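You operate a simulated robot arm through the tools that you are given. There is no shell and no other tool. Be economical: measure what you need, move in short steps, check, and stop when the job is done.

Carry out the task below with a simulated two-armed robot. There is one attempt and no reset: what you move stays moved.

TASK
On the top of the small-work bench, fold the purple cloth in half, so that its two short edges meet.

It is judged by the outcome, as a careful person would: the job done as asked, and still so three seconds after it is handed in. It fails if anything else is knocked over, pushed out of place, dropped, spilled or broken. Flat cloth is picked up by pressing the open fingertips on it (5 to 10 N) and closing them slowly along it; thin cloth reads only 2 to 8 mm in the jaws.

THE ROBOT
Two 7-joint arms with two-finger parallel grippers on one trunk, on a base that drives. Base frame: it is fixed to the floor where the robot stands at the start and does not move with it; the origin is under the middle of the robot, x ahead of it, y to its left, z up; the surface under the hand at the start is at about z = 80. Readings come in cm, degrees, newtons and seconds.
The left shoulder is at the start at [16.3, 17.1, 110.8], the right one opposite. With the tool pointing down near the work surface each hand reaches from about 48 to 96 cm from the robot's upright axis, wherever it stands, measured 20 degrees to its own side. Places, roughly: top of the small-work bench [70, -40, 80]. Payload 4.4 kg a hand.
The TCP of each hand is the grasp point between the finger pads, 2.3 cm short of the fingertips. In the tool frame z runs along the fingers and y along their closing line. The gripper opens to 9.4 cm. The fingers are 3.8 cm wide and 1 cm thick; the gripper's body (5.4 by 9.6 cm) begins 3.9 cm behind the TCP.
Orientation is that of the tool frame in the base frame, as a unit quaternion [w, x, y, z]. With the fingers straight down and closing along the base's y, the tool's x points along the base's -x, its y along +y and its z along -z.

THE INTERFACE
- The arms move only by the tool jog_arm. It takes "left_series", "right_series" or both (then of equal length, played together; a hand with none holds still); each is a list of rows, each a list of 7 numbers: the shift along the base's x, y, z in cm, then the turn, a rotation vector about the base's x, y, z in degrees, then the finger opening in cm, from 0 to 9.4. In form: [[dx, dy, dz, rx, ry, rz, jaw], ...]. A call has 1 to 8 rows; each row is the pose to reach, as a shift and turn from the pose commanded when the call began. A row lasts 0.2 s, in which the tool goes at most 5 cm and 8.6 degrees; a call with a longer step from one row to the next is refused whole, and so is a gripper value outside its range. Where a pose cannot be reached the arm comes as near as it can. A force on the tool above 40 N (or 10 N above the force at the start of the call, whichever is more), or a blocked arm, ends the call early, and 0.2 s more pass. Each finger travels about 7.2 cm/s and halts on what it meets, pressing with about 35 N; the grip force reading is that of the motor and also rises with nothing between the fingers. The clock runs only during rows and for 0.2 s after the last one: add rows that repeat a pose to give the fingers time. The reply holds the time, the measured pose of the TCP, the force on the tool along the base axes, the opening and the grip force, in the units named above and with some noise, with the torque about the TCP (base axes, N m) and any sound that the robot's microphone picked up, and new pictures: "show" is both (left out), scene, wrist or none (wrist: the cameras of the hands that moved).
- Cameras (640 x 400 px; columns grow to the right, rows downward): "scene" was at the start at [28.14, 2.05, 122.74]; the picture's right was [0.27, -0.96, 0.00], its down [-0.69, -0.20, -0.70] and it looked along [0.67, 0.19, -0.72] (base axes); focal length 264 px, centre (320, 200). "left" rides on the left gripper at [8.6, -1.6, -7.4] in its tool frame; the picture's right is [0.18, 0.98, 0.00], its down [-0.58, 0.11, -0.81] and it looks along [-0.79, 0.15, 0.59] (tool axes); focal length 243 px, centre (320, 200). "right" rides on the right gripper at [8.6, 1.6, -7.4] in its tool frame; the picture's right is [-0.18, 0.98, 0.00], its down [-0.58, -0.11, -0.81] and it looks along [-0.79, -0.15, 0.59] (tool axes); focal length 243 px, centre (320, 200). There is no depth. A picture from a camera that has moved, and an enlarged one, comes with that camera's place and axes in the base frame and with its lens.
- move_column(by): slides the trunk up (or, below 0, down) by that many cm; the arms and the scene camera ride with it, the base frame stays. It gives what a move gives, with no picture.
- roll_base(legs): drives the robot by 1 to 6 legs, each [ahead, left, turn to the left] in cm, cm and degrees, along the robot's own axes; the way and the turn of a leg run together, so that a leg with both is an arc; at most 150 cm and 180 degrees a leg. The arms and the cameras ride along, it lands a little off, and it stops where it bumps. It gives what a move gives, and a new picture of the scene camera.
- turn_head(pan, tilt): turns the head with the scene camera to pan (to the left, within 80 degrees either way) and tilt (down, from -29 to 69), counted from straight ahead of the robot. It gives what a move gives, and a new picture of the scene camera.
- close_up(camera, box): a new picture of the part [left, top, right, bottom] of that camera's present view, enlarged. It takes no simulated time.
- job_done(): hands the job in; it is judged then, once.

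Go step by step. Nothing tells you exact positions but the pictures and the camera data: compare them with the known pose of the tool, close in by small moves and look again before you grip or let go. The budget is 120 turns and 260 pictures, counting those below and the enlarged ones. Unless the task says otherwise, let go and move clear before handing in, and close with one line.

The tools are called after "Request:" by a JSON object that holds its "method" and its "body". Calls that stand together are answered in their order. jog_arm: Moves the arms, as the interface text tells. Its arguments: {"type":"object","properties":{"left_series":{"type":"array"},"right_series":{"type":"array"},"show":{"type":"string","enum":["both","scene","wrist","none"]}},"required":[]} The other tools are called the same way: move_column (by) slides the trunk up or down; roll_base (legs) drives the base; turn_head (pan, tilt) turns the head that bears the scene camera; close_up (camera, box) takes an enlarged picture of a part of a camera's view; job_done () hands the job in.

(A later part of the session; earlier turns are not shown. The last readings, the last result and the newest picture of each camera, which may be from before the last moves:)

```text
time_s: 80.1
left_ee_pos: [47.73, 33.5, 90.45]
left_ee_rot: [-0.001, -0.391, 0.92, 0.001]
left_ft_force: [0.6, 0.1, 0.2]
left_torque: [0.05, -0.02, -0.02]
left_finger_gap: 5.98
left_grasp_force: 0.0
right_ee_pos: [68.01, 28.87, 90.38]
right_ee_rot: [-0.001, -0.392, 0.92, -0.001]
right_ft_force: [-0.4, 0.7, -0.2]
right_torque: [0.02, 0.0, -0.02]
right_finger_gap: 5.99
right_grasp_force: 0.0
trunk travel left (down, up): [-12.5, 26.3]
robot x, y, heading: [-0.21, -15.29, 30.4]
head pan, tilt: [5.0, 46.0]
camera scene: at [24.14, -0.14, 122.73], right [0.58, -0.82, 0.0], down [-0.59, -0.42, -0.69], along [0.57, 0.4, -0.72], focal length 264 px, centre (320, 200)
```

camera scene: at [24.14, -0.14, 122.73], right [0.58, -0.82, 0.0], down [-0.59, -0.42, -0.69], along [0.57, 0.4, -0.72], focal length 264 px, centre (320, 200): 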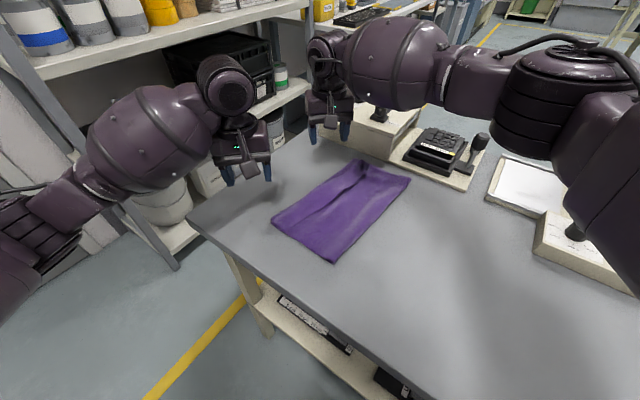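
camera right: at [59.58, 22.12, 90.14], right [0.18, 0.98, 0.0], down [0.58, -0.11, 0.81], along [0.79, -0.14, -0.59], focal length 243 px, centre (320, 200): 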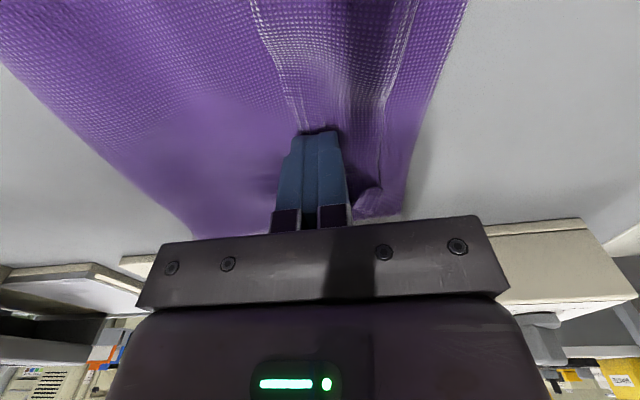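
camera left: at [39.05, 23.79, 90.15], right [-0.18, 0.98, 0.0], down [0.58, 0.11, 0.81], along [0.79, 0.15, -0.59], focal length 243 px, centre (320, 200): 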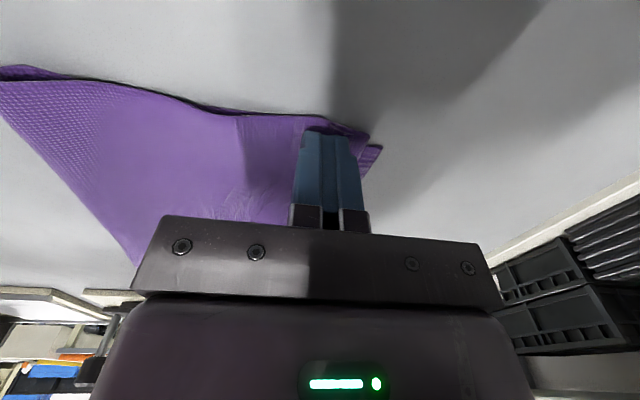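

Request:
{"method": "jog_arm", "body": {"right_series": [[0, -2, 0, 0, 0, 4, 6], [0, -4, 0, 0, 0, 8, 6], [0, -6, 0, 0, 0, 12, 6], [0, -8, 0, 0, 0, 16, 6], [-0.5, -10, 0, 0, 0, 19, 6], [-0.5, -11, 0, 0, 0, 21, 6]], "left_series": [[0.5, -2.2, 0, 0, 0, 7.3, 6], [1, -4.4, 0, 0, 0, 14.6, 6], [1.5, -6.6, 0, 0, 0, 22, 6], [2, -8.8, 0, 0, 0, 29.3, 6], [2.5, -11, 0, 0, 0, 36.6, 6], [3, -12.5, 0, 0, 0, 44, 6]]}}

Request:
{"method": "close_up", "body": {"camera": "left", "box": [120, 0, 460, 230]}}

Request:
{"method": "close_up", "body": {"camera": "right", "box": [180, 0, 520, 230]}}

```text
time_s: 81.5
left_ee_pos: [50.66, 20.85, 90.52]
left_ee_rot: [0.0, 0.708, -0.706, -0.001]
left_ft_force: [-0.2, -0.3, -0.1]
left_torque: [-0.01, -0.01, -0.01]
left_finger_gap: 5.99
left_grasp_force: 0.0
right_ee_pos: [67.44, 17.89, 90.32]
right_ee_rot: [-0.001, -0.554, 0.833, 0.0]
right_ft_force: [-0.2, -0.2, 0.5]
right_torque: [0.01, -0.02, -0.04]
right_finger_gap: 6.0
right_grasp_force: 0.1
trunk travel left (down, up): [-12.5, 26.3]
robot x, y, heading: [-0.12, -15.1, 30.5]
head pan, tilt: [5.0, 46.0]
camera scene: at [24.16, -0.2, 122.73], right [0.58, -0.82, 0.0], down [-0.59, -0.42, -0.69], along [0.57, 0.4, -0.72], focal length 264 px, centre (320, 200)
camera right: at [62.9, 10.34, 97.85], right [-0.84, 0.55, 0.0], down [0.33, 0.5, 0.81], along [0.44, 0.67, -0.59], focal length 243 px, centre (320, 200)
camera left: at [52.46, 12.34, 97.92], right [-0.98, -0.19, 0.0], down [-0.11, 0.58, 0.81], along [-0.15, 0.79, -0.59], focal length 243 px, centre (320, 200)
```

scene: 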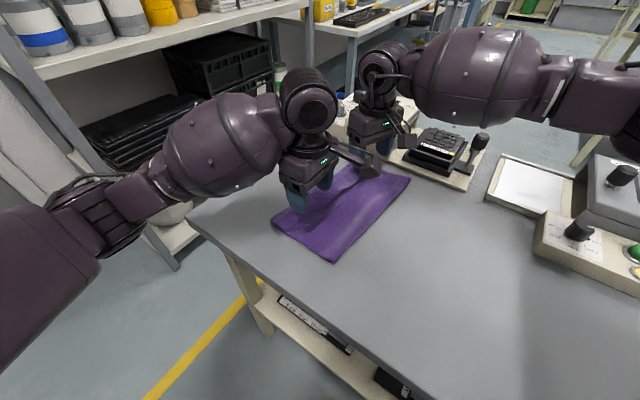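
right: 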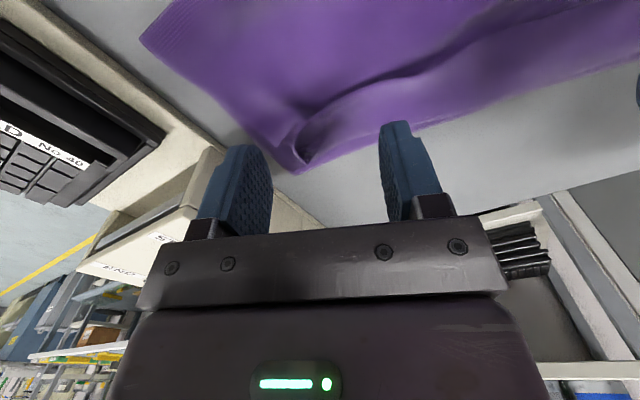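
left: 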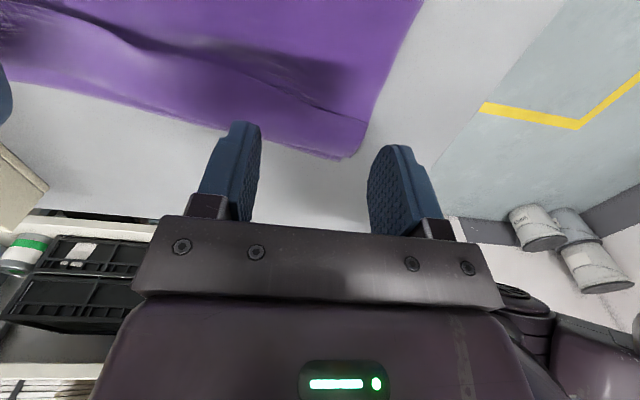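

```text
1.74 times, centred on (290, 115) of left
camera zoom: at [52.46, 12.34, 97.92], right [-0.98, -0.19, 0.0], down [-0.11, 0.58, 0.81], along [-0.15, 0.79, -0.59], focal length 422 px, centre (372, 348)
```

zoom: 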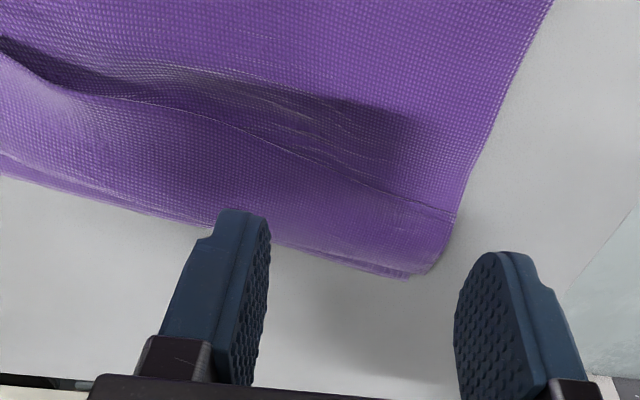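

```text
1.74 times, centred on (350, 115) of right
camera zoom: at [62.9, 10.34, 97.85], right [-0.84, 0.55, 0.0], down [0.33, 0.5, 0.81], along [0.44, 0.67, -0.59], focal length 422 px, centre (268, 348)
```

zoom: 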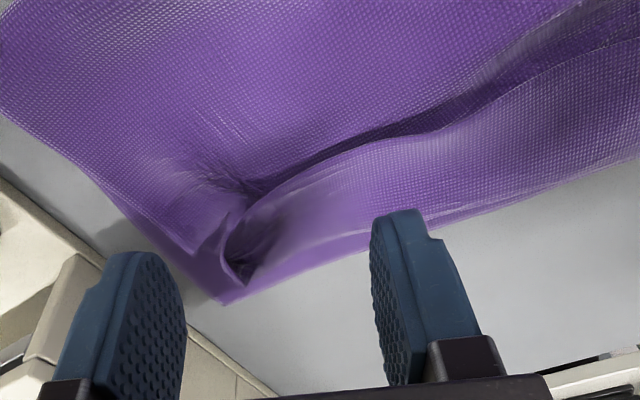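

The strip's free edge is now plainly visible: y≈23.8 at the near corner, 21 in the middle, 18.7 at the far end. I'll align each hand's closing line with that edge, overlap it by about 1 cm, and descend.

Request:
{"method": "jog_arm", "body": {"right_series": [[0, 0.3, -1, 0, 0, 3, 6], [0, 0.7, -2, 0, 0, 6, 6], [0, 0.7, -3, 0, 0, 8, 6], [0, 0.7, -4.2, 0, 0, 8, 6], [0, 0.7, -5.4, 0, 0, 8, 6], [0, 0.7, -6.4, 0, 0, 8, 6]], "left_series": [[0, 0.5, -1, 0, 0, -5, 6], [0, 1, -2, 0, 0, -10, 6], [0, 1.4, -3, 0, 0, -15, 6], [0, 1.4, -4.2, 0, 0, -15, 6], [0, 1.4, -5.4, 0, 0, -15, 6], [0, 1.4, -6.4, 0, 0, -15, 6]], "show": "none"}}

Request:
{"method": "close_up", "body": {"camera": "left", "box": [120, 0, 460, 230]}}

Request:
{"method": "close_up", "body": {"camera": "right", "box": [180, 0, 520, 230]}}

```text
time_s: 82.9
left_ee_pos: [50.62, 22.47, 83.97]
left_ee_rot: [-0.001, -0.61, 0.793, 0.0]
left_ft_force: [0.3, -0.6, -0.4]
left_torque: [0.03, -0.01, 0.01]
left_finger_gap: 5.99
left_grasp_force: 0.1
right_ee_pos: [67.59, 18.45, 83.75]
right_ee_rot: [-0.001, -0.61, 0.792, 0.0]
right_ft_force: [0.1, -1.1, 0.4]
right_torque: [-0.02, 0.01, -0.01]
right_finger_gap: 5.99
right_grasp_force: 0.1
trunk travel left (down, up): [-12.5, 26.3]
robot x, y, heading: [-0.03, -14.93, 30.5]
head pan, tilt: [5.0, 46.0]
```

```text
1.74 times, centred on (290, 115) of left
camera zoom: at [50.06, 13.74, 91.51], right [-1.0, 0.08, 0.0], down [0.05, 0.59, 0.81], along [0.06, 0.8, -0.59], focal length 422 px, centre (372, 348)
```

zoom: 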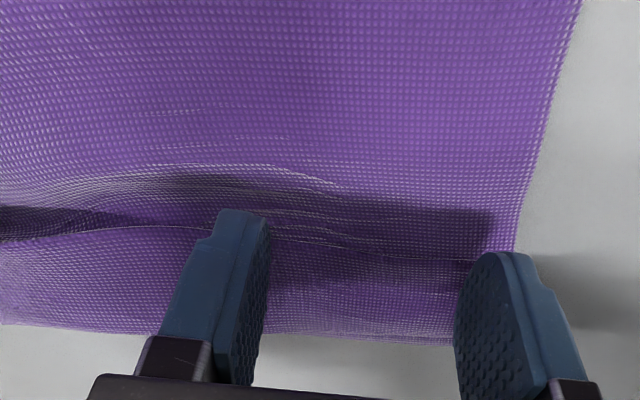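

```text
1.74 times, centred on (350, 115) of right
camera zoom: at [64.02, 10.44, 91.36], right [-0.9, 0.43, 0.0], down [0.25, 0.54, 0.81], along [0.35, 0.73, -0.59], focal length 422 px, centre (268, 348)
```

zoom: 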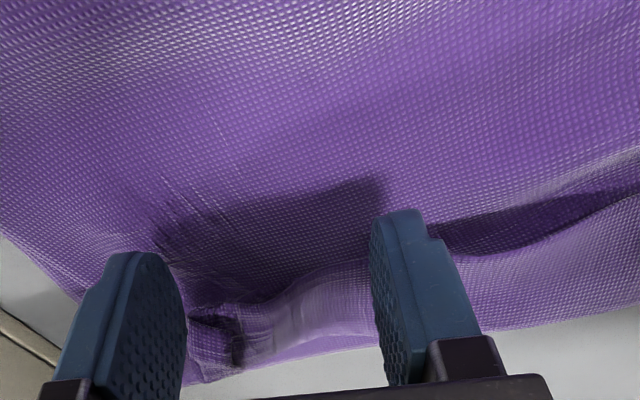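

Fine-tuning: left hand back 0.7 cm, right hand 1.5 cm nearer and 0.5 cm in, then pressing.

Request:
{"method": "jog_arm", "body": {"right_series": [[-0.8, 0.3, 0, 0, 0, 0, 6], [-1.5, 0.5, 0, 0, 0, 0, 6], [-1.5, 0.5, -0.5, 0, 0, 0, 6], [-1.5, 0.5, -0.9, 0, 0, 0, 6], [-1.5, 0.5, -1.1, 0, 0, 0, 6]], "left_series": [[0, -0.4, 0, 0, 0, 0, 6], [0, -0.7, 0, 0, 0, 0, 6], [0, -0.7, -0.6, 0, 0, 0, 6], [0, -0.7, -1.1, 0, 0, 0, 6], [0, -0.7, -1.35, 0, 0, 0, 6]], "show": "none"}}

```text
time_s: 84.1
left_ee_pos: [50.66, 21.67, 82.74]
left_ee_rot: [0.0, -0.609, 0.793, 0.0]
left_ft_force: [-0.6, 0.3, 1.6]
left_torque: [0.02, 0.0, -0.01]
left_finger_gap: 6.0
left_grasp_force: 0.5
right_ee_pos: [66.0, 19.02, 82.85]
right_ee_rot: [-0.001, -0.61, 0.792, 0.0]
right_ft_force: [-0.3, -0.2, 0.6]
right_torque: [-0.01, 0.03, 0.02]
right_finger_gap: 5.97
right_grasp_force: 0.2
trunk travel left (down, up): [-12.5, 26.3]
robot x, y, heading: [-0.09, -14.87, 30.2]
head pan, tilt: [5.0, 46.0]
```

Request:
{"method": "jog_arm", "body": {"right_series": [[0, 0, -0.15, 0, 0, 0, 6], [0, 0, -0.3, 0, 0, 0, 6]], "left_series": [[0, 0, -0.1, 0, 0, 0, 6], [0, 0, -0.22, 0, 0, 0, 6]], "show": "none"}}

Request:
{"method": "close_up", "body": {"camera": "left", "box": [120, 0, 460, 230]}}

Request:
{"method": "close_up", "body": {"camera": "right", "box": [180, 0, 520, 230]}}

```text
time_s: 84.7
left_ee_pos: [50.69, 21.59, 82.54]
left_ee_rot: [0.001, -0.609, 0.793, 0.0]
left_ft_force: [1.2, 1.4, 11.4]
left_torque: [0.3, 0.24, -0.03]
left_finger_gap: 5.99
left_grasp_force: 0.2
right_ee_pos: [65.91, 18.98, 82.75]
right_ee_rot: [0.001, -0.61, 0.792, -0.001]
right_ft_force: [0.5, 0.0, 1.4]
right_torque: [0.05, 0.01, 0.03]
right_finger_gap: 6.01
right_grasp_force: 0.3
trunk travel left (down, up): [-12.5, 26.3]
robot x, y, heading: [0.1, -14.97, 30.4]
head pan, tilt: [5.0, 46.0]
```

```text
1.74 times, centred on (290, 115) of left
camera zoom: at [50.07, 12.97, 90.15], right [-1.0, 0.08, 0.0], down [0.04, 0.59, 0.81], along [0.06, 0.8, -0.59], focal length 422 px, centre (372, 348)
```

zoom: 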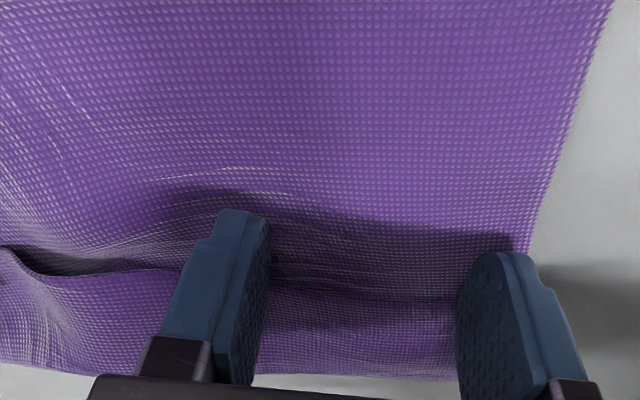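

```text
1.74 times, centred on (350, 115) of right
camera zoom: at [62.43, 10.92, 90.23], right [-0.9, 0.43, 0.0], down [0.25, 0.53, 0.81], along [0.35, 0.73, -0.59], focal length 422 px, centre (268, 348)
```

zoom: 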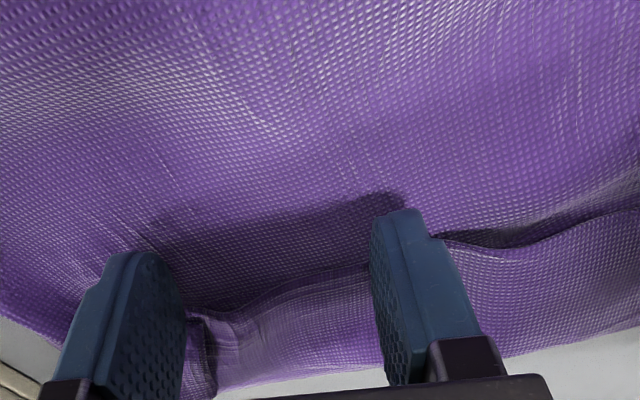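

Request:
{"method": "jog_arm", "body": {"right_series": [[0, 0, 0.5, 0, 0, 0, 5.5], [-1.2, 0.3, 0.5, 0, 0, 0, 5], [-1.2, 0.3, 0, 0, 0, 0, 5], [-1.2, 0.3, -0.15, 0, 0, 0, 5], [-1.2, 0.3, -0.25, 0, 0, 0, 5]], "show": "none"}}

Request:
{"method": "close_up", "body": {"camera": "right", "box": [180, 0, 520, 230]}}

```text
time_s: 85.9
left_ee_pos: [50.76, 21.67, 82.65]
left_ee_rot: [0.001, -0.609, 0.793, 0.001]
left_ft_force: [2.5, 1.9, 16.0]
left_torque: [0.42, 0.32, -0.11]
left_finger_gap: 5.92
left_grasp_force: 0.0
right_ee_pos: [64.83, 19.31, 82.64]
right_ee_rot: [0.002, -0.61, 0.792, -0.001]
right_ft_force: [0.3, -0.8, 11.4]
right_torque: [0.19, 0.04, 0.02]
right_finger_gap: 5.0
right_grasp_force: 0.0
trunk travel left (down, up): [-12.5, 26.3]
robot x, y, heading: [-0.18, -14.59, 30.4]
head pan, tilt: [5.0, 46.0]
```

```text
1.74 times, centred on (350, 115) of right
camera zoom: at [61.2, 11.19, 90.11], right [-0.9, 0.43, 0.0], down [0.25, 0.53, 0.81], along [0.35, 0.73, -0.59], focal length 422 px, centre (268, 348)
```

zoom: 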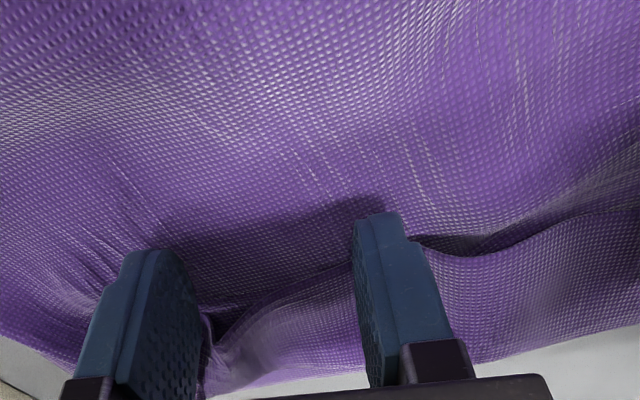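

Request:
{"method": "jog_arm", "body": {"right_series": [[0, 0, 0, 0, 0, 0, 4.3], [0, 0, 0, 0, 0, 0, 3.6], [0, 0, 0, 0, 0, 0, 2.9], [0, 0, 0, 0, 0, 0, 2.2], [0, 0, 0, 0, 0, 0, 1.5], [0, 0, 0.05, 0, 0, 0, 0.8], [0, 0, 0.05, 0, 0, 0, 0], [0, 0, 0.05, 0, 0, 0, 0]], "left_series": [[0, 0, 0.05, 0, 0, 0, 5.2], [0, 0, 0.05, 0, 0, 0, 4.4], [0, 0, 0.05, 0, 0, 0, 3.6], [0, 0, 0.05, 0, 0, 0, 2.8], [0, 0, 0.05, 0, 0, 0, 2], [0, 0, 0.08, 0, 0, 0, 1], [0, 0, 0.08, 0, 0, 0, 0], [0, 0, 0.08, 0, 0, 0, 0]], "show": "none"}}

Request:
{"method": "close_up", "body": {"camera": "left", "box": [120, 0, 460, 230]}}

Request:
{"method": "close_up", "body": {"camera": "right", "box": [180, 0, 520, 230]}}

```text
time_s: 87.7
left_ee_pos: [50.54, 21.6, 82.72]
left_ee_rot: [0.001, -0.609, 0.793, 0.001]
left_ft_force: [-1.5, 1.2, 3.2]
left_torque: [0.08, 0.03, 0.05]
left_finger_gap: 0.0
left_grasp_force: 35.1
right_ee_pos: [64.78, 19.27, 82.62]
right_ee_rot: [0.002, -0.61, 0.792, 0.0]
right_ft_force: [0.6, 0.4, 26.0]
right_torque: [0.39, 0.03, 0.05]
right_finger_gap: 0.38
right_grasp_force: 35.4
trunk travel left (down, up): [-12.5, 26.3]
robot x, y, heading: [-0.39, -14.92, 30.5]
head pan, tilt: [5.0, 46.0]
```

```text
1.74 times, centred on (290, 115) of left
camera zoom: at [49.95, 12.92, 90.18], right [-1.0, 0.07, 0.0], down [0.04, 0.59, 0.81], along [0.06, 0.8, -0.59], focal length 422 px, centre (372, 348)
```

zoom: 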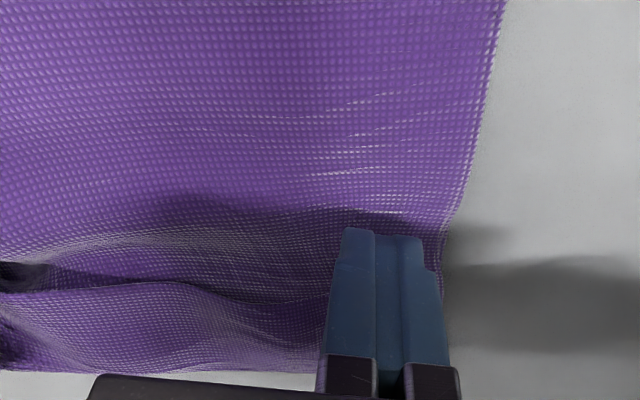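

```text
1.74 times, centred on (350, 115) of right
camera zoom: at [61.18, 11.17, 90.09], right [-0.9, 0.43, 0.0], down [0.25, 0.53, 0.81], along [0.35, 0.73, -0.59], focal length 422 px, centre (268, 348)
```

zoom: 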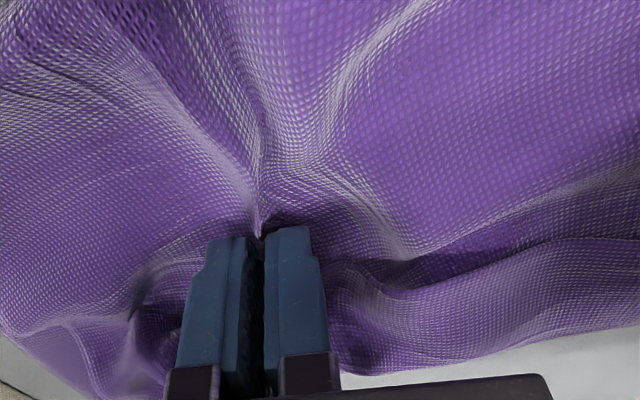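

The right hand picked up the strip together with the top layer, and the left slipped. I'll unfold and redo it with a cleaner edge grip: the left hand pinches the top layer next, and both carry it back.

Request:
{"method": "jog_arm", "body": {"left_series": [[0, 0, 1, 0, 0, 0, 0], [0, -1.5, 1.5, 0, 0, 0, 2], [0, -3, 1.5, 0, 0, 0, 4], [0, -4.5, 1.5, 0, 0, 0, 6], [0, -4.5, 0.6, 0, 0, 0, 6], [0, -4.5, 0.1, 0, 0, 0, 6], [0, -4.5, -0.15, 0, 0, 0, 6]], "show": "none"}}

```text
time_s: 89.3
left_ee_pos: [50.67, 17.04, 82.54]
left_ee_rot: [0.002, -0.609, 0.793, 0.0]
left_ft_force: [0.7, -0.1, 3.4]
left_torque: [0.03, 0.05, 0.0]
left_finger_gap: 5.98
left_grasp_force: 0.0
right_ee_pos: [64.66, 19.13, 82.6]
right_ee_rot: [0.002, -0.61, 0.792, 0.0]
right_ft_force: [1.9, 1.5, 27.8]
right_torque: [0.41, 0.01, 0.02]
right_finger_gap: 0.41
right_grasp_force: 35.0
trunk travel left (down, up): [-12.5, 26.3]
robot x, y, heading: [-0.07, -14.82, 30.2]
head pan, tilt: [5.0, 46.0]
```

Request:
{"method": "jog_arm", "body": {"left_series": [[0, 0, -0.2, 0, 0, 0, 6], [0, 0, -0.2, 0, 0, 0, 5], [0, 0, -0.2, 0, 0, 0, 4], [0, 0, -0.2, 0, 0, 0, 3], [0, 0, -0.2, 0, 0, 0, 2], [0, 0, -0.15, 0, 0, 0, 1], [0, 0, -0.15, 0, 0, 0, 0], [0, 0, -0.15, 0, 0, 0, 0]], "show": "wrist"}}

```text
time_s: 91.1
left_ee_pos: [50.64, 17.13, 82.48]
left_ee_rot: [0.002, -0.61, 0.793, -0.001]
left_ft_force: [21.0, -3.6, 25.9]
left_torque: [0.0, -0.44, -0.34]
left_finger_gap: 0.29
left_grasp_force: 34.9
right_ee_pos: [64.57, 19.27, 82.68]
right_ee_rot: [0.001, -0.611, 0.792, 0.001]
right_ft_force: [-14.4, 2.7, 20.6]
right_torque: [0.39, 0.44, -0.37]
right_finger_gap: 0.36
right_grasp_force: 35.3
trunk travel left (down, up): [-12.5, 26.3]
robot x, y, heading: [-0.02, -15.12, 30.2]
head pan, tilt: [5.0, 46.0]
camera left: at [49.99, 8.33, 90.05], right [-1.0, 0.08, 0.0], down [0.04, 0.59, 0.81], along [0.06, 0.8, -0.59], focal length 243 px, centre (320, 200)
```

left: 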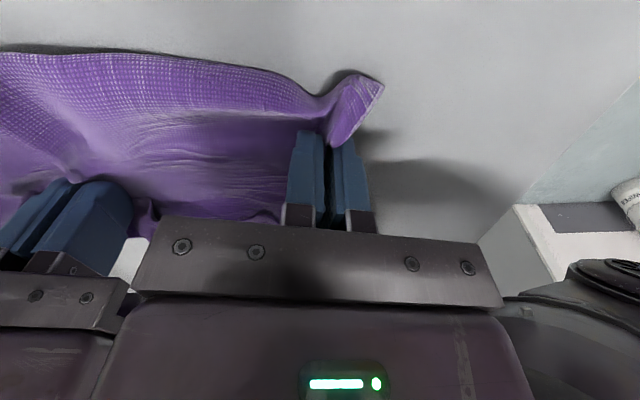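

Both now hold the top layer. I'll ease the tension between them, then lift and look.

Request:
{"method": "jog_arm", "body": {"left_series": [[0.5, 0, 0.5, 0, 0, 0, 0], [0.8, -0.5, 2, 0, 0, 0, 0], [0.8, -1, 4, 0, 0, 0, 0], [0.8, -2, 6, 0, 0, 0, 0], [0.8, -3.5, 8, 0, 0, 0, 0], [0.8, -5, 9.5, 0, 0, 0, 0]], "right_series": [[-0.5, 0, 0.5, 0, 0, 0, 0], [-0.8, -0.5, 2, 0, 0, 0, 0], [-0.8, -1, 4, 0, 0, 0, 0], [-0.8, -2, 6, 0, 0, 0, 0], [-0.8, -3.5, 8, 0, 0, 0, 0], [-0.8, -5, 9.5, 0, 0, 0, 0]], "show": "both"}}

```text
time_s: 92.5
left_ee_pos: [51.47, 12.23, 91.73]
left_ee_rot: [-0.001, -0.61, 0.793, 0.001]
left_ft_force: [-0.5, 0.1, 0.1]
left_torque: [-0.02, 0.0, 0.01]
left_finger_gap: 0.27
left_grasp_force: 34.9
right_ee_pos: [63.95, 14.21, 91.87]
right_ee_rot: [-0.001, -0.61, 0.792, -0.001]
right_ft_force: [0.2, -0.1, -0.6]
right_torque: [0.02, 0.0, -0.05]
right_finger_gap: 0.27
right_grasp_force: 34.6
trunk travel left (down, up): [-12.5, 26.3]
robot x, y, heading: [-0.13, -15.22, 30.2]
head pan, tilt: [5.0, 46.0]
camera scene: at [24.12, -0.24, 122.75], right [0.58, -0.82, 0.0], down [-0.59, -0.42, -0.69], along [0.57, 0.4, -0.72], focal length 264 px, centre (320, 200)
camera right: at [60.41, 6.17, 99.4], right [-0.9, 0.43, 0.0], down [0.25, 0.54, 0.81], along [0.35, 0.73, -0.59], focal length 243 px, centre (320, 200)
camera left: at [50.84, 3.46, 99.33], right [-1.0, 0.08, 0.0], down [0.05, 0.59, 0.81], along [0.06, 0.8, -0.59], focal length 243 px, centre (320, 200)
```

scene: 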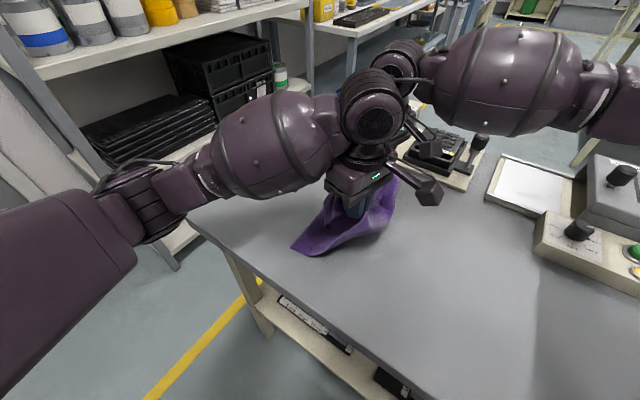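
right: 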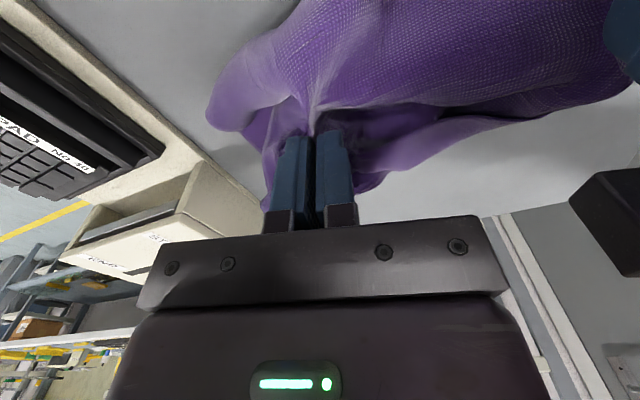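
left: 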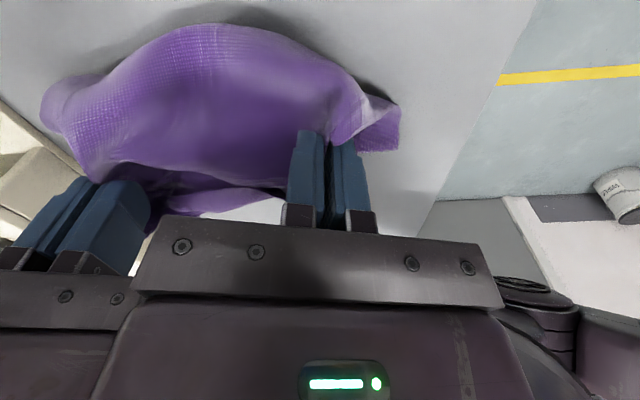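

I can't tell whether only the top layer is held, so I'll lift higher to see how it hangs.

Request:
{"method": "jog_arm", "body": {"left_series": [[0, -1.5, 2, 0, 0, 0, 0], [0, -3, 4, 0, 0, 0, 0], [0, -4.5, 6, 0, 0, 0, 0], [0, -6, 8, 0, 0, 0, 0], [0, -7.5, 10, 0, 0, 0, 0], [0, -9, 11, 0, 0, 0, 0]], "right_series": [[0, -1.5, 2, 0, 0, 0, 0], [0, -3, 4, 0, 0, 0, 0], [0, -4.5, 6, 0, 0, 0, 0], [0, -6, 8, 0, 0, 0, 0], [0, -7.5, 10, 0, 0, 0, 0], [0, -9, 11, 0, 0, 0, 0]]}}

```text
time_s: 93.9
left_ee_pos: [51.54, 3.06, 102.69]
left_ee_rot: [-0.001, -0.609, 0.793, 0.001]
left_ft_force: [0.2, 0.7, -0.2]
left_torque: [0.02, -0.02, 0.0]
left_finger_gap: 0.25
left_grasp_force: 34.7
right_ee_pos: [64.06, 5.15, 102.83]
right_ee_rot: [-0.002, -0.61, 0.792, -0.001]
right_ft_force: [0.0, -0.2, -1.1]
right_torque: [0.0, -0.02, 0.02]
right_finger_gap: 0.29
right_grasp_force: 35.3
trunk travel left (down, up): [-12.5, 26.3]
robot x, y, heading: [0.13, -14.91, 30.5]
head pan, tilt: [5.0, 46.0]
camera scene: at [24.14, -0.24, 122.74], right [0.58, -0.82, 0.0], down [-0.59, -0.42, -0.69], along [0.57, 0.4, -0.72], focal length 264 px, centre (320, 200)
camera right: at [60.51, -2.85, 110.4], right [-0.9, 0.43, 0.0], down [0.25, 0.54, 0.8], along [0.35, 0.73, -0.59], focal length 243 px, centre (320, 200)
camera left: at [50.92, -5.6, 110.24], right [-1.0, 0.08, 0.0], down [0.05, 0.59, 0.81], along [0.06, 0.8, -0.59], focal length 243 px, centre (320, 200)
```

scene: 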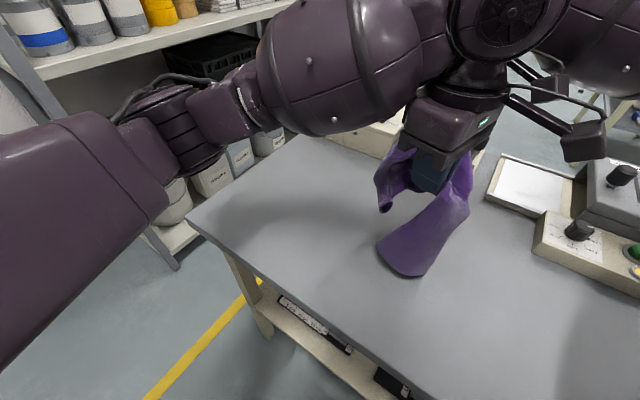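
right: 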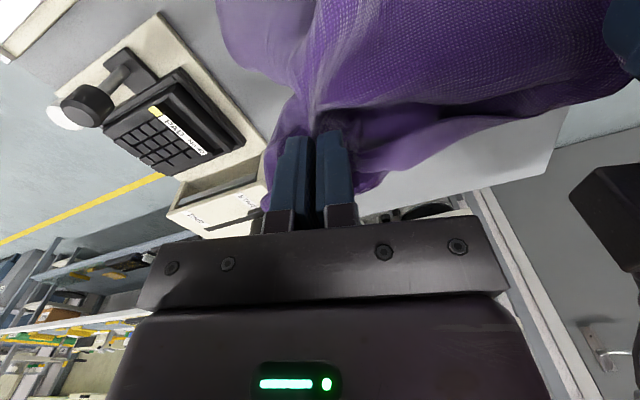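
left: 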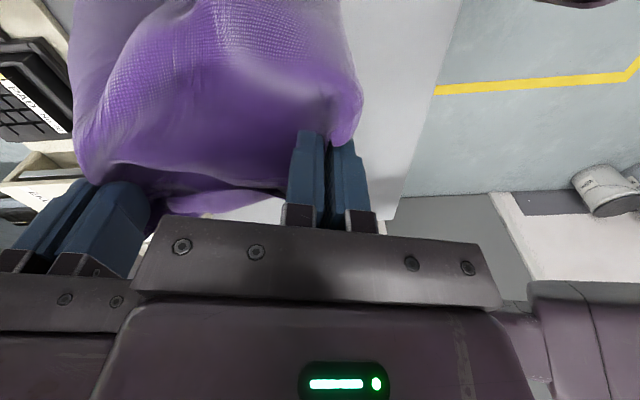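

The cloth now hangs cleanly from a line near its right end, which suggests a better way. I'll lay it out flat, pinch it at the midline on both long sides, lift so both halves hang with their short edges together, then lay it down doubled. First I'll raise the trunk so it hangs free.

Request:
{"method": "move_column", "body": {"by": 12}}

Request:
{"method": "turn_head", "body": {"pan": 0, "tilt": 48}}

```text
time_s: 95.4
left_ee_pos: [51.61, 3.18, 114.67]
left_ee_rot: [-0.002, -0.609, 0.793, 0.001]
left_ft_force: [0.4, -1.0, -1.3]
left_torque: [0.03, 0.02, 0.03]
left_finger_gap: 0.25
left_grasp_force: 35.1
right_ee_pos: [63.99, 5.35, 114.54]
right_ee_rot: [-0.002, -0.611, 0.792, 0.0]
right_ft_force: [-0.8, 0.4, -0.5]
right_torque: [0.02, 0.03, -0.04]
right_finger_gap: 0.27
right_grasp_force: 34.8
trunk travel left (down, up): [-24.5, 14.3]
robot x, y, heading: [-0.18, -14.85, 30.5]
head pan, tilt: [5.0, 46.0]
```

```text
time_s: 96.1
left_ee_pos: [51.46, 3.12, 114.73]
left_ee_rot: [-0.001, -0.609, 0.793, 0.001]
left_ft_force: [-0.1, -0.9, 0.6]
left_torque: [0.03, 0.0, -0.01]
left_finger_gap: 0.25
left_grasp_force: 35.0
right_ee_pos: [63.92, 5.21, 114.72]
right_ee_rot: [-0.001, -0.61, 0.793, 0.0]
right_ft_force: [0.7, -0.2, 0.3]
right_torque: [0.04, -0.01, -0.03]
right_finger_gap: 0.25
right_grasp_force: 35.2
trunk travel left (down, up): [-24.5, 14.3]
robot x, y, heading: [-0.25, -15.02, 30.8]
head pan, tilt: [0.0, 48.0]
camera scene: at [14.85, -6.43, 136.0], right [0.51, -0.86, 0.0], down [-0.64, -0.38, -0.67], along [0.58, 0.34, -0.74], focal length 264 px, centre (320, 200)
```

scene: 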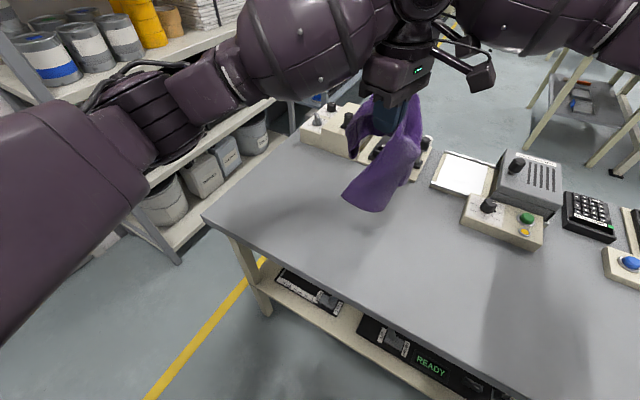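

The cloth hangs free. Shifting the hands a little toward −y, then lowering along an arc toward +y to lay it out.

Request:
{"method": "jog_arm", "body": {"left_series": [[0, -2.5, 0, 0, 0, 0, 0], [0, -5, 0, 0, 0, 0, 0], [0, -7, -1, 0, 0, 0, 0], [0, -7, -2.5, 0, 0, 0, 0], [0, -5, -3.5, 0, 0, 0, 0], [0, -2, -4.5, 0, 0, 0, 0], [0, 1, -5.5, 0, 0, 0, 0], [0, 4, -6.8, 0, 0, 0, 0]], "right_series": [[0, -2.5, 0, 0, 0, 0, 0], [0, -5, 0, 0, 0, 0, 0], [0, -7, -1, 0, 0, 0, 0], [0, -7, -2.5, 0, 0, 0, 0], [0, -5, -3.5, 0, 0, 0, 0], [0, -2, -4.5, 0, 0, 0, 0], [0, 1, -5.5, 0, 0, 0, 0], [0, 4, -6.8, 0, 0, 0, 0]], "show": "scene"}}

```text
time_s: 97.9
left_ee_pos: [51.59, 7.34, 107.84]
left_ee_rot: [-0.001, -0.609, 0.793, 0.001]
left_ft_force: [0.2, -0.3, 0.0]
left_torque: [-0.01, -0.01, -0.01]
left_finger_gap: 0.25
left_grasp_force: 34.9
right_ee_pos: [64.08, 9.57, 108.01]
right_ee_rot: [-0.001, -0.61, 0.793, -0.002]
right_ft_force: [0.2, 1.1, -0.1]
right_torque: [-0.02, -0.01, -0.02]
right_finger_gap: 0.28
right_grasp_force: 34.8
trunk travel left (down, up): [-24.5, 14.3]
robot x, y, heading: [0.13, -15.1, 30.4]
head pan, tilt: [0.0, 48.0]
camera scene: at [14.87, -6.24, 135.98], right [0.51, -0.86, 0.0], down [-0.64, -0.38, -0.67], along [0.58, 0.34, -0.74], focal length 264 px, centre (320, 200)
```

scene: 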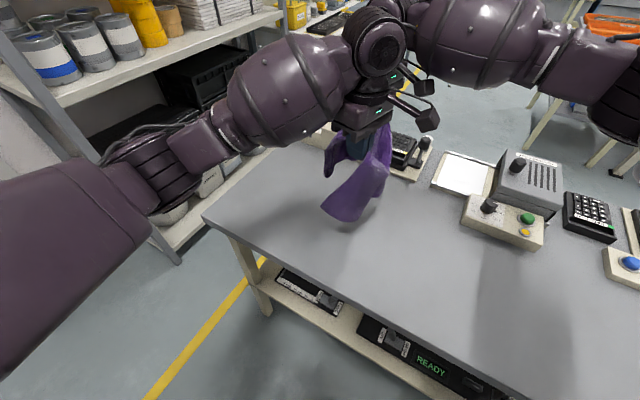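

The end isn't quite touching down yet. I'll carry the cloth back toward −y while it hangs, spread the hands, and then lower it there.

Request:
{"method": "jog_arm", "body": {"left_series": [[-0.3, -2, 1.5, 0, 0, 0, 0], [-0.6, -4, 3, 0, 0, 0, 0], [-1, -6, 4, 0, 0, 0, 0], [-1.3, -8, 4, 0, 0, 0, 0], [-1.6, -10, 4, 0, 0, 0, 0], [-2, -12, 4, 0, 0, 0, 0], [-2, -12.5, 4, 0, 0, 0, 0]], "right_series": [[0.5, -2, 1.5, 0, 0, 0, 0], [1, -4, 3, 0, 0, 0, 0], [1.5, -6, 4, 0, 0, 0, 0], [2, -8, 4, 0, 0, 0, 0], [2.5, -10, 4, 0, 0, 0, 0], [3, -12, 4, 0, 0, 0, 0], [3, -12.5, 4, 0, 0, 0, 0]], "show": "none"}}

Request:
{"method": "move_column", "body": {"by": -9}}

Request:
{"method": "turn_head", "body": {"pan": -5, "tilt": 48}}

```text
time_s: 99.5
left_ee_pos: [49.49, -5.41, 111.87]
left_ee_rot: [0.0, -0.61, 0.793, 0.001]
left_ft_force: [0.4, -0.6, 0.2]
left_torque: [0.03, 0.0, 0.01]
left_finger_gap: 0.26
left_grasp_force: 35.7
right_ee_pos: [66.01, 1.19, 112.17]
right_ee_rot: [-0.001, -0.608, 0.794, 0.0]
right_ft_force: [-0.6, -0.5, -0.2]
right_torque: [-0.02, 0.02, 0.01]
right_finger_gap: 0.28
right_grasp_force: 34.9
right hand out of reach, approached as far as the arm can: row 5, 6, 7
trunk travel left (down, up): [-24.5, 14.3]
robot x, y, heading: [0.11, -14.99, 30.3]
head pan, tilt: [0.0, 48.0]
```

```text
time_s: 100.8
left_ee_pos: [49.38, -5.46, 103.16]
left_ee_rot: [0.001, -0.61, 0.792, 0.0]
left_ft_force: [1.4, -0.6, 0.5]
left_torque: [0.02, -0.08, -0.02]
left_finger_gap: 0.27
left_grasp_force: 34.9
right_ee_pos: [65.92, 1.24, 103.38]
right_ee_rot: [0.002, -0.61, 0.793, -0.001]
right_ft_force: [-0.4, 0.0, 0.5]
right_torque: [-0.01, -0.02, -0.02]
right_finger_gap: 0.26
right_grasp_force: 34.7
trunk travel left (down, up): [-15.5, 23.3]
robot x, y, heading: [0.1, -14.53, 30.5]
head pan, tilt: [0.0, 48.0]
```

```text
time_s: 101.4
left_ee_pos: [49.65, -5.3, 102.89]
left_ee_rot: [0.0, -0.609, 0.793, 0.0]
left_ft_force: [-0.7, 0.2, -0.4]
left_torque: [0.02, -0.03, 0.0]
left_finger_gap: 0.25
left_grasp_force: 34.6
right_ee_pos: [66.01, 1.23, 103.05]
right_ee_rot: [-0.001, -0.611, 0.792, 0.0]
right_ft_force: [-0.2, -0.3, -0.6]
right_torque: [-0.01, -0.02, 0.0]
right_finger_gap: 0.28
right_grasp_force: 34.9
trunk travel left (down, up): [-15.5, 23.3]
robot x, y, heading: [-0.21, -14.98, 30.3]
head pan, tilt: [-5.0, 48.0]
camera scene: at [22.03, -3.03, 126.05], right [0.43, -0.9, 0.0], down [-0.67, -0.32, -0.67], along [0.6, 0.29, -0.74], focal length 264 px, centre (320, 200)
```

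scene: 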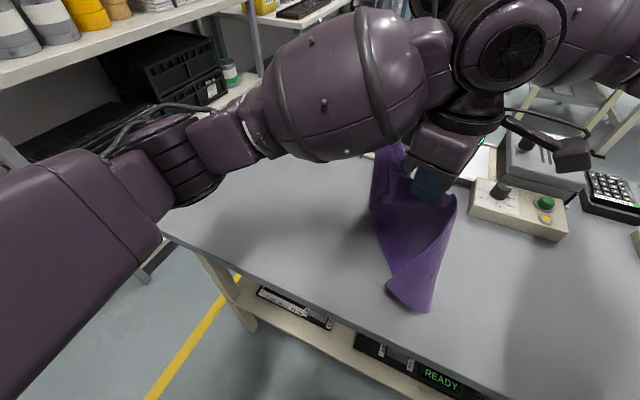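

Aligning the left hand with the right, then laying the cloth out toward +y.

Request:
{"method": "jog_arm", "body": {"left_series": [[0, 2.5, 0, 0, 0, 0, 0], [0, 5, 0, 0, 0, 0, 0], [0, 7.5, -0.5, 0, 0, 0, 0], [0, 10.5, -1.5, 0, 0, 0, 0], [0, 13.5, -2.5, 0, 0, 0, 0], [0, 16.5, -4, 0, 0, 0, 0], [0, 19.5, -6, 0, 0, 0, 0], [0, 22, -8, 0, 0, 0, 0]], "right_series": [[0, 0, 0, 0, 0, 0, 0], [0, 0, 0, 0, 0, 0, 0], [0, 1.5, -0.5, 0, 0, 0, 0], [0, 4.5, -1.5, 0, 0, 0, 0], [0, 7.5, -2.5, 0, 0, 0, 0], [0, 10.5, -4, 0, 0, 0, 0], [0, 13.5, -6, 0, 0, 0, 0], [0, 16, -8, 0, 0, 0, 0]], "show": "scene"}}

```text
time_s: 103.2
left_ee_pos: [49.47, 16.77, 94.83]
left_ee_rot: [-0.001, -0.61, 0.793, 0.0]
left_ft_force: [0.4, 0.4, -0.8]
left_torque: [-0.02, -0.02, 0.03]
left_finger_gap: 0.25
left_grasp_force: 35.3
right_ee_pos: [65.99, 17.26, 95.12]
right_ee_rot: [-0.002, -0.611, 0.792, -0.001]
right_ft_force: [0.2, -0.3, 0.4]
right_torque: [0.0, -0.01, -0.02]
right_finger_gap: 0.25
right_grasp_force: 35.3
trunk travel left (down, up): [-15.5, 23.3]
robot x, y, heading: [0.17, -15.09, 30.4]
head pan, tilt: [-5.0, 48.0]
camera scene: at [22.06, -2.92, 126.02], right [0.43, -0.9, 0.0], down [-0.67, -0.32, -0.67], along [0.6, 0.29, -0.74], focal length 264 px, centre (320, 200)
```

scene: 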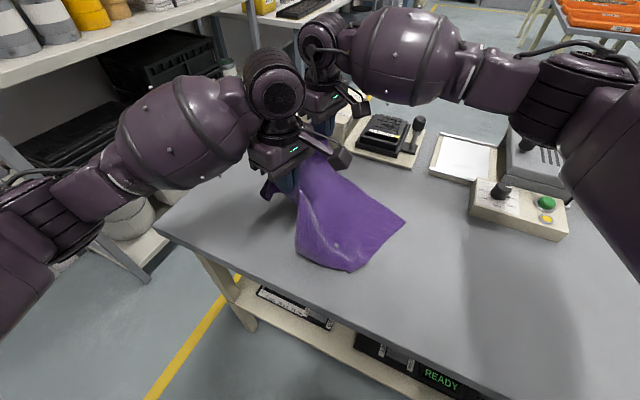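

It's laying out nicely. Continuing the pull toward +y and down.

Request:
{"method": "jog_arm", "body": {"left_series": [[-0.3, 2, -1.5, 0, 0, 0, 0], [-0.6, 4, -3, 0, 0, 0, 0], [-1, 6, -5, 0, 0, 0, 0], [-1, 8, -7, 0, 0, 0, 0], [-1, 9.5, -9, 0, 0, 0, 0], [-1, 11, -11, 0, 0, 0, 0], [-1, 12, -11.6, 0, 0, 0, 0]], "right_series": [[0.5, 2, -1.5, 0, 0, 0, 0], [1, 4, -3, 0, 0, 0, 0], [1.5, 6, -5, 0, 0, 0, 0], [1.5, 8, -7, 0, 0, 0, 0], [1.5, 9.5, -9, 0, 0, 0, 0], [1.5, 11, -11, 0, 0, 0, 0], [1.5, 12, -11.6, 0, 0, 0, 0]], "show": "scene"}}

```text
time_s: 104.8
left_ee_pos: [48.44, 28.66, 83.32]
left_ee_rot: [0.0, -0.609, 0.793, 0.0]
left_ft_force: [5.4, -1.6, 2.8]
left_torque: [0.0, -0.17, -0.24]
left_finger_gap: 0.24
left_grasp_force: 35.4
right_ee_pos: [67.23, 23.24, 90.09]
right_ee_rot: [-0.001, -0.611, 0.792, 0.0]
right_ft_force: [-6.7, 1.6, -2.9]
right_torque: [-0.05, 0.12, 0.16]
right_finger_gap: 0.25
right_grasp_force: 34.5
right hand out of reach, approached as far as the arm can: row 3, 4, 5, 6, 7
trunk travel left (down, up): [-15.5, 23.3]
robot x, y, heading: [-0.3, -14.98, 30.6]
head pan, tilt: [-5.0, 48.0]
camera scene: at [22.0, -3.03, 126.06], right [0.43, -0.9, 0.0], down [-0.67, -0.32, -0.67], along [0.6, 0.29, -0.74], focal length 264 px, centre (320, 200)
```

scene: 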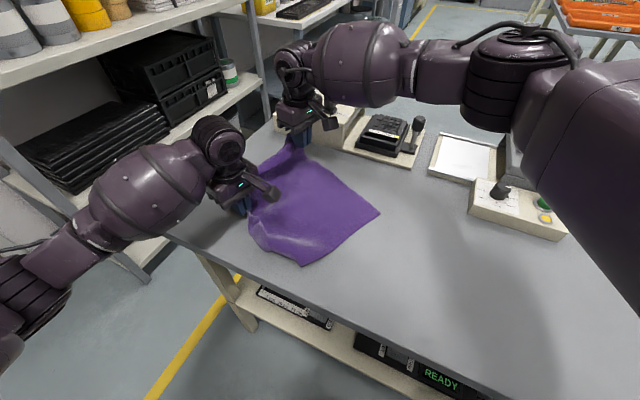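

Right hand at its limit again; I'll ease its yaw and set it down beside the left.

Request:
{"method": "jog_arm", "body": {"right_series": [[0, 0, -0.5, 0, 0, -6, 0], [0, 0.5, -1.5, 0, 0, -12, 0], [0, 1, -2.5, 0, 0, -18, 0], [0, 1.5, -3.5, 0, 0, -24, 0], [0, 2, -4.7, 0, 0, -30, 0], [0, 2.5, -5.8, 0, 0, -36, 0], [0, 3, -6.7, 0, 0, -36, 0]], "show": "scene"}}

```text
time_s: 106.4
left_ee_pos: [48.56, 28.71, 83.14]
left_ee_rot: [-0.001, -0.61, 0.793, 0.001]
left_ft_force: [8.0, -2.3, 0.3]
left_torque: [-0.05, -0.16, -0.26]
left_finger_gap: 0.25
left_grasp_force: 34.5
right_ee_pos: [67.43, 26.22, 83.35]
right_ee_rot: [-0.002, -0.336, 0.942, 0.0]
right_ft_force: [-8.6, 1.1, -0.5]
right_torque: [0.01, 0.13, 0.27]
right_finger_gap: 0.29
right_grasp_force: 35.1
trunk travel left (down, up): [-15.5, 23.3]
robot x, y, heading: [-0.18, -15.22, 30.6]
head pan, tilt: [-5.0, 48.0]
camera scene: at [22.02, -3.03, 126.05], right [0.43, -0.9, 0.0], down [-0.67, -0.32, -0.67], along [0.6, 0.29, -0.74], focal length 264 px, centre (320, 200)
```

scene: 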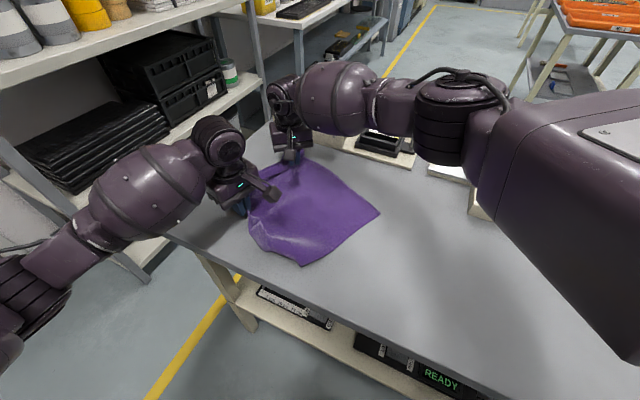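

I'll release here, lift clear, and take stock from above.

Request:
{"method": "jog_arm", "body": {"left_series": [[0, 0, -0.5, 0, 0, 0, 0], [0, 0, -0.6, 0, 0, 0, 1.5], [0, 0, -0.6, 0, 0, 0, 3], [0, 0, -0.6, 0, 0, 0, 4.5], [0, 0, 1, 0, 0, 0, 4.5], [0, 0, 4, 0, 0, 0, 4.5], [0, 0, 8, 0, 0, 0, 4.5], [-2, 2, 12, 0, 0, 0, 4.5]], "right_series": [[0, 0, -0.5, 0, 0, 0, 0], [0, 0, -0.6, 0, 0, 0, 1.5], [0, 0, -0.6, 0, 0, 0, 3], [0, 0, -0.6, 0, 0, 0, 4.5], [0, 0, 1, 0, 0, 0, 4.5], [0, 0, 4, 0, 0, 0, 4.5], [0, 0, 8, 0, 0, 0, 4.5], [0, -1, 12, 0, 0, 0, 4.5]], "show": "none"}}

Request:
{"method": "jog_arm", "body": {"left_series": [[-2, 2, 2, 0, 0, 0, 4.5], [-5, 3, 4, 0, 0, 0, 4.5], [-8, 4, 5, 0, 0, 0, 4.5], [-11, 5, 5, 0, 0, 0, 4.5]], "right_series": [[0, -4, 1, 0, 0, 0, 4.5], [0, -8, 2, 0, 0, 0, 4.5], [0, -12, 2, 0, 0, 0, 4.5], [0, -16, 2, 0, 0, 0, 4.5]], "show": "scene"}}

```text
time_s: 108.2
left_ee_pos: [46.35, 30.59, 95.42]
left_ee_rot: [0.001, -0.61, 0.793, 0.001]
left_ft_force: [-0.4, -1.1, 0.2]
left_torque: [0.04, -0.01, -0.01]
left_finger_gap: 4.5
left_grasp_force: 0.1
right_ee_pos: [67.12, 25.05, 95.61]
right_ee_rot: [0.001, -0.337, 0.942, 0.0]
right_ft_force: [-0.7, -0.3, 0.5]
right_torque: [0.02, -0.01, -0.02]
right_finger_gap: 4.48
right_grasp_force: 0.1
trunk travel left (down, up): [-15.5, 23.3]
robot x, y, heading: [-0.25, -14.71, 30.5]
head pan, tilt: [-5.0, 48.0]
```

```text
time_s: 109.2
left_ee_pos: [35.46, 35.52, 100.4]
left_ee_rot: [0.0, -0.608, 0.794, 0.0]
left_ft_force: [-0.3, -0.3, 0.9]
left_torque: [-0.01, 0.0, -0.02]
left_finger_gap: 4.49
left_grasp_force: 0.1
right_ee_pos: [67.3, 9.08, 97.4]
right_ee_rot: [0.0, -0.335, 0.942, 0.0]
right_ft_force: [0.1, -0.4, 1.1]
right_torque: [0.0, 0.0, 0.02]
right_finger_gap: 4.51
right_grasp_force: 0.1
trunk travel left (down, up): [-15.5, 23.3]
robot x, y, heading: [0.14, -14.8, 30.3]
head pan, tilt: [-5.0, 48.0]
camera scene: at [21.94, -3.12, 126.1], right [0.43, -0.9, 0.0], down [-0.67, -0.32, -0.67], along [0.6, 0.29, -0.74], focal length 264 px, centre (320, 200)
```

scene: 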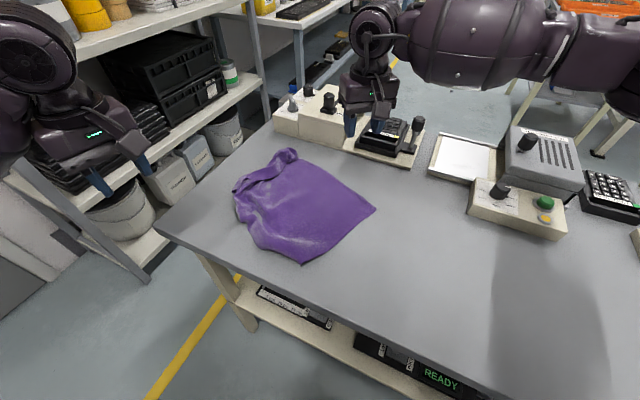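

Request:
{"method": "close_up", "body": {"camera": "scene", "box": [200, 120, 420, 285]}}

```text
2.42 times, centred on (310, 202) of scene
camera zoom: at [21.94, -3.12, 126.1], right [0.43, -0.9, 0.0], down [-0.67, -0.32, -0.67], along [0.6, 0.29, -0.74], focal length 640 px, centre (344, 194)
```

zoom: 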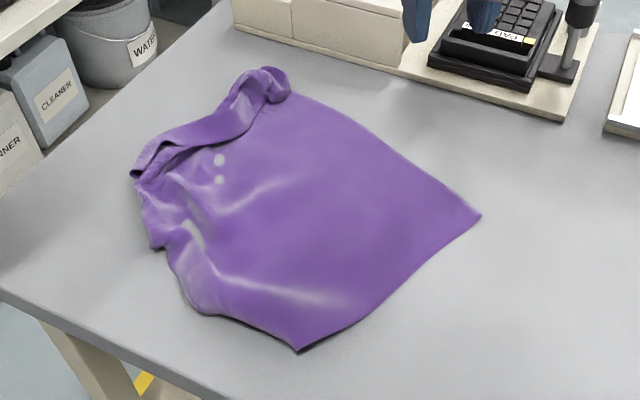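

The R end is curled and the near side looks tucked under. I'll pick up the clean short edge (nearest me) by its two ends and lift the cloth high so gravity straightens it. Moving the hands over that edge.

Request:
{"method": "jog_arm", "body": {"left_series": [[1.4, -3.2, 0, 0, 0, -1, 5], [2.8, -6.4, 0, 0, 0, -2, 5], [4.2, -9.6, 0, 0, 0, -3, 5], [5.6, -12.8, 0, 0, 0, -4, 5], [7, -16, 0, 0, 0, -5, 5], [8.4, -19.2, -1, 0, 0, -6, 5], [9.8, -22.4, -3, 0, 0, -7, 5], [11.2, -25.4, -6, 0, 0, -8, 5]], "right_series": [[-1, -0.5, 0, 0, 0, 4, 5], [-2, -1, 0, 0, 0, 8, 5], [-3, -1.6, 0, 0, 0, 12, 5], [-4, -2.2, 0, 0, 0, 16, 5], [-5, -2.8, 0, 0, 0, 20, 5], [-6, -3.4, -1, 0, 0, 24, 5], [-7, -4, -2, 0, 0, 28, 5], [-8, -4.4, -3, 0, 0, 28, 5]], "show": "wrist"}}

```text
time_s: 111.0
left_ee_pos: [46.74, 10.31, 94.09]
left_ee_rot: [-0.001, -0.552, 0.834, 0.0]
left_ft_force: [-0.3, 0.0, 0.3]
left_torque: [-0.02, -0.02, 0.01]
left_finger_gap: 5.01
left_grasp_force: 0.0
right_ee_pos: [59.4, 4.78, 94.3]
right_ee_rot: [-0.001, -0.554, 0.832, 0.001]
right_ft_force: [0.6, -0.8, 0.8]
right_torque: [-0.03, 0.02, 0.0]
right_finger_gap: 4.99
right_grasp_force: 0.1
trunk travel left (down, up): [-15.5, 23.3]
robot x, y, heading: [-0.28, -15.12, 30.5]
head pan, tilt: [-5.0, 48.0]
camera right: at [54.76, -2.68, 101.79], right [-0.84, 0.55, 0.0], down [0.33, 0.5, 0.8], along [0.44, 0.67, -0.59], focal length 243 px, centre (320, 200)
camera left: at [44.94, 1.79, 101.66], right [-0.98, 0.21, 0.0], down [0.13, 0.58, 0.81], along [0.17, 0.79, -0.59], focal length 243 px, centre (320, 200)
```

right: 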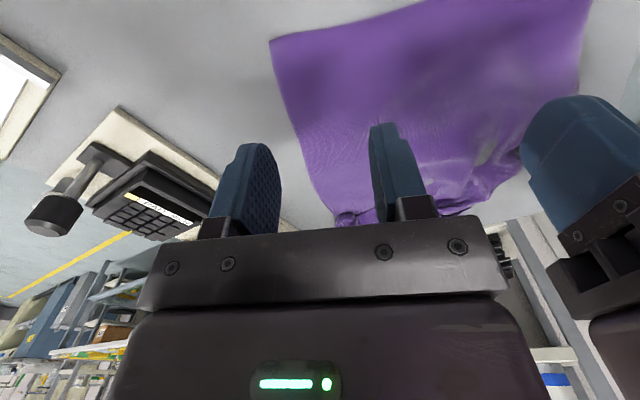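
left: 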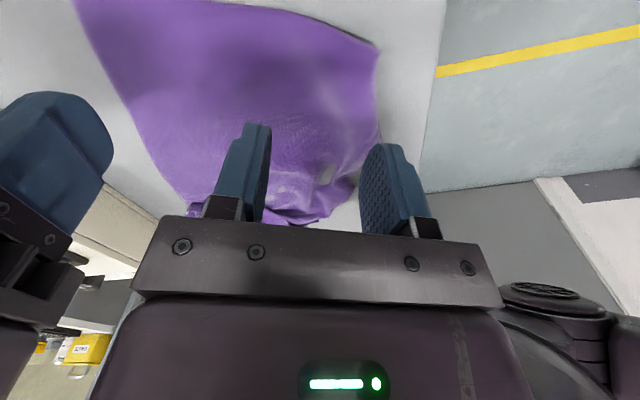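

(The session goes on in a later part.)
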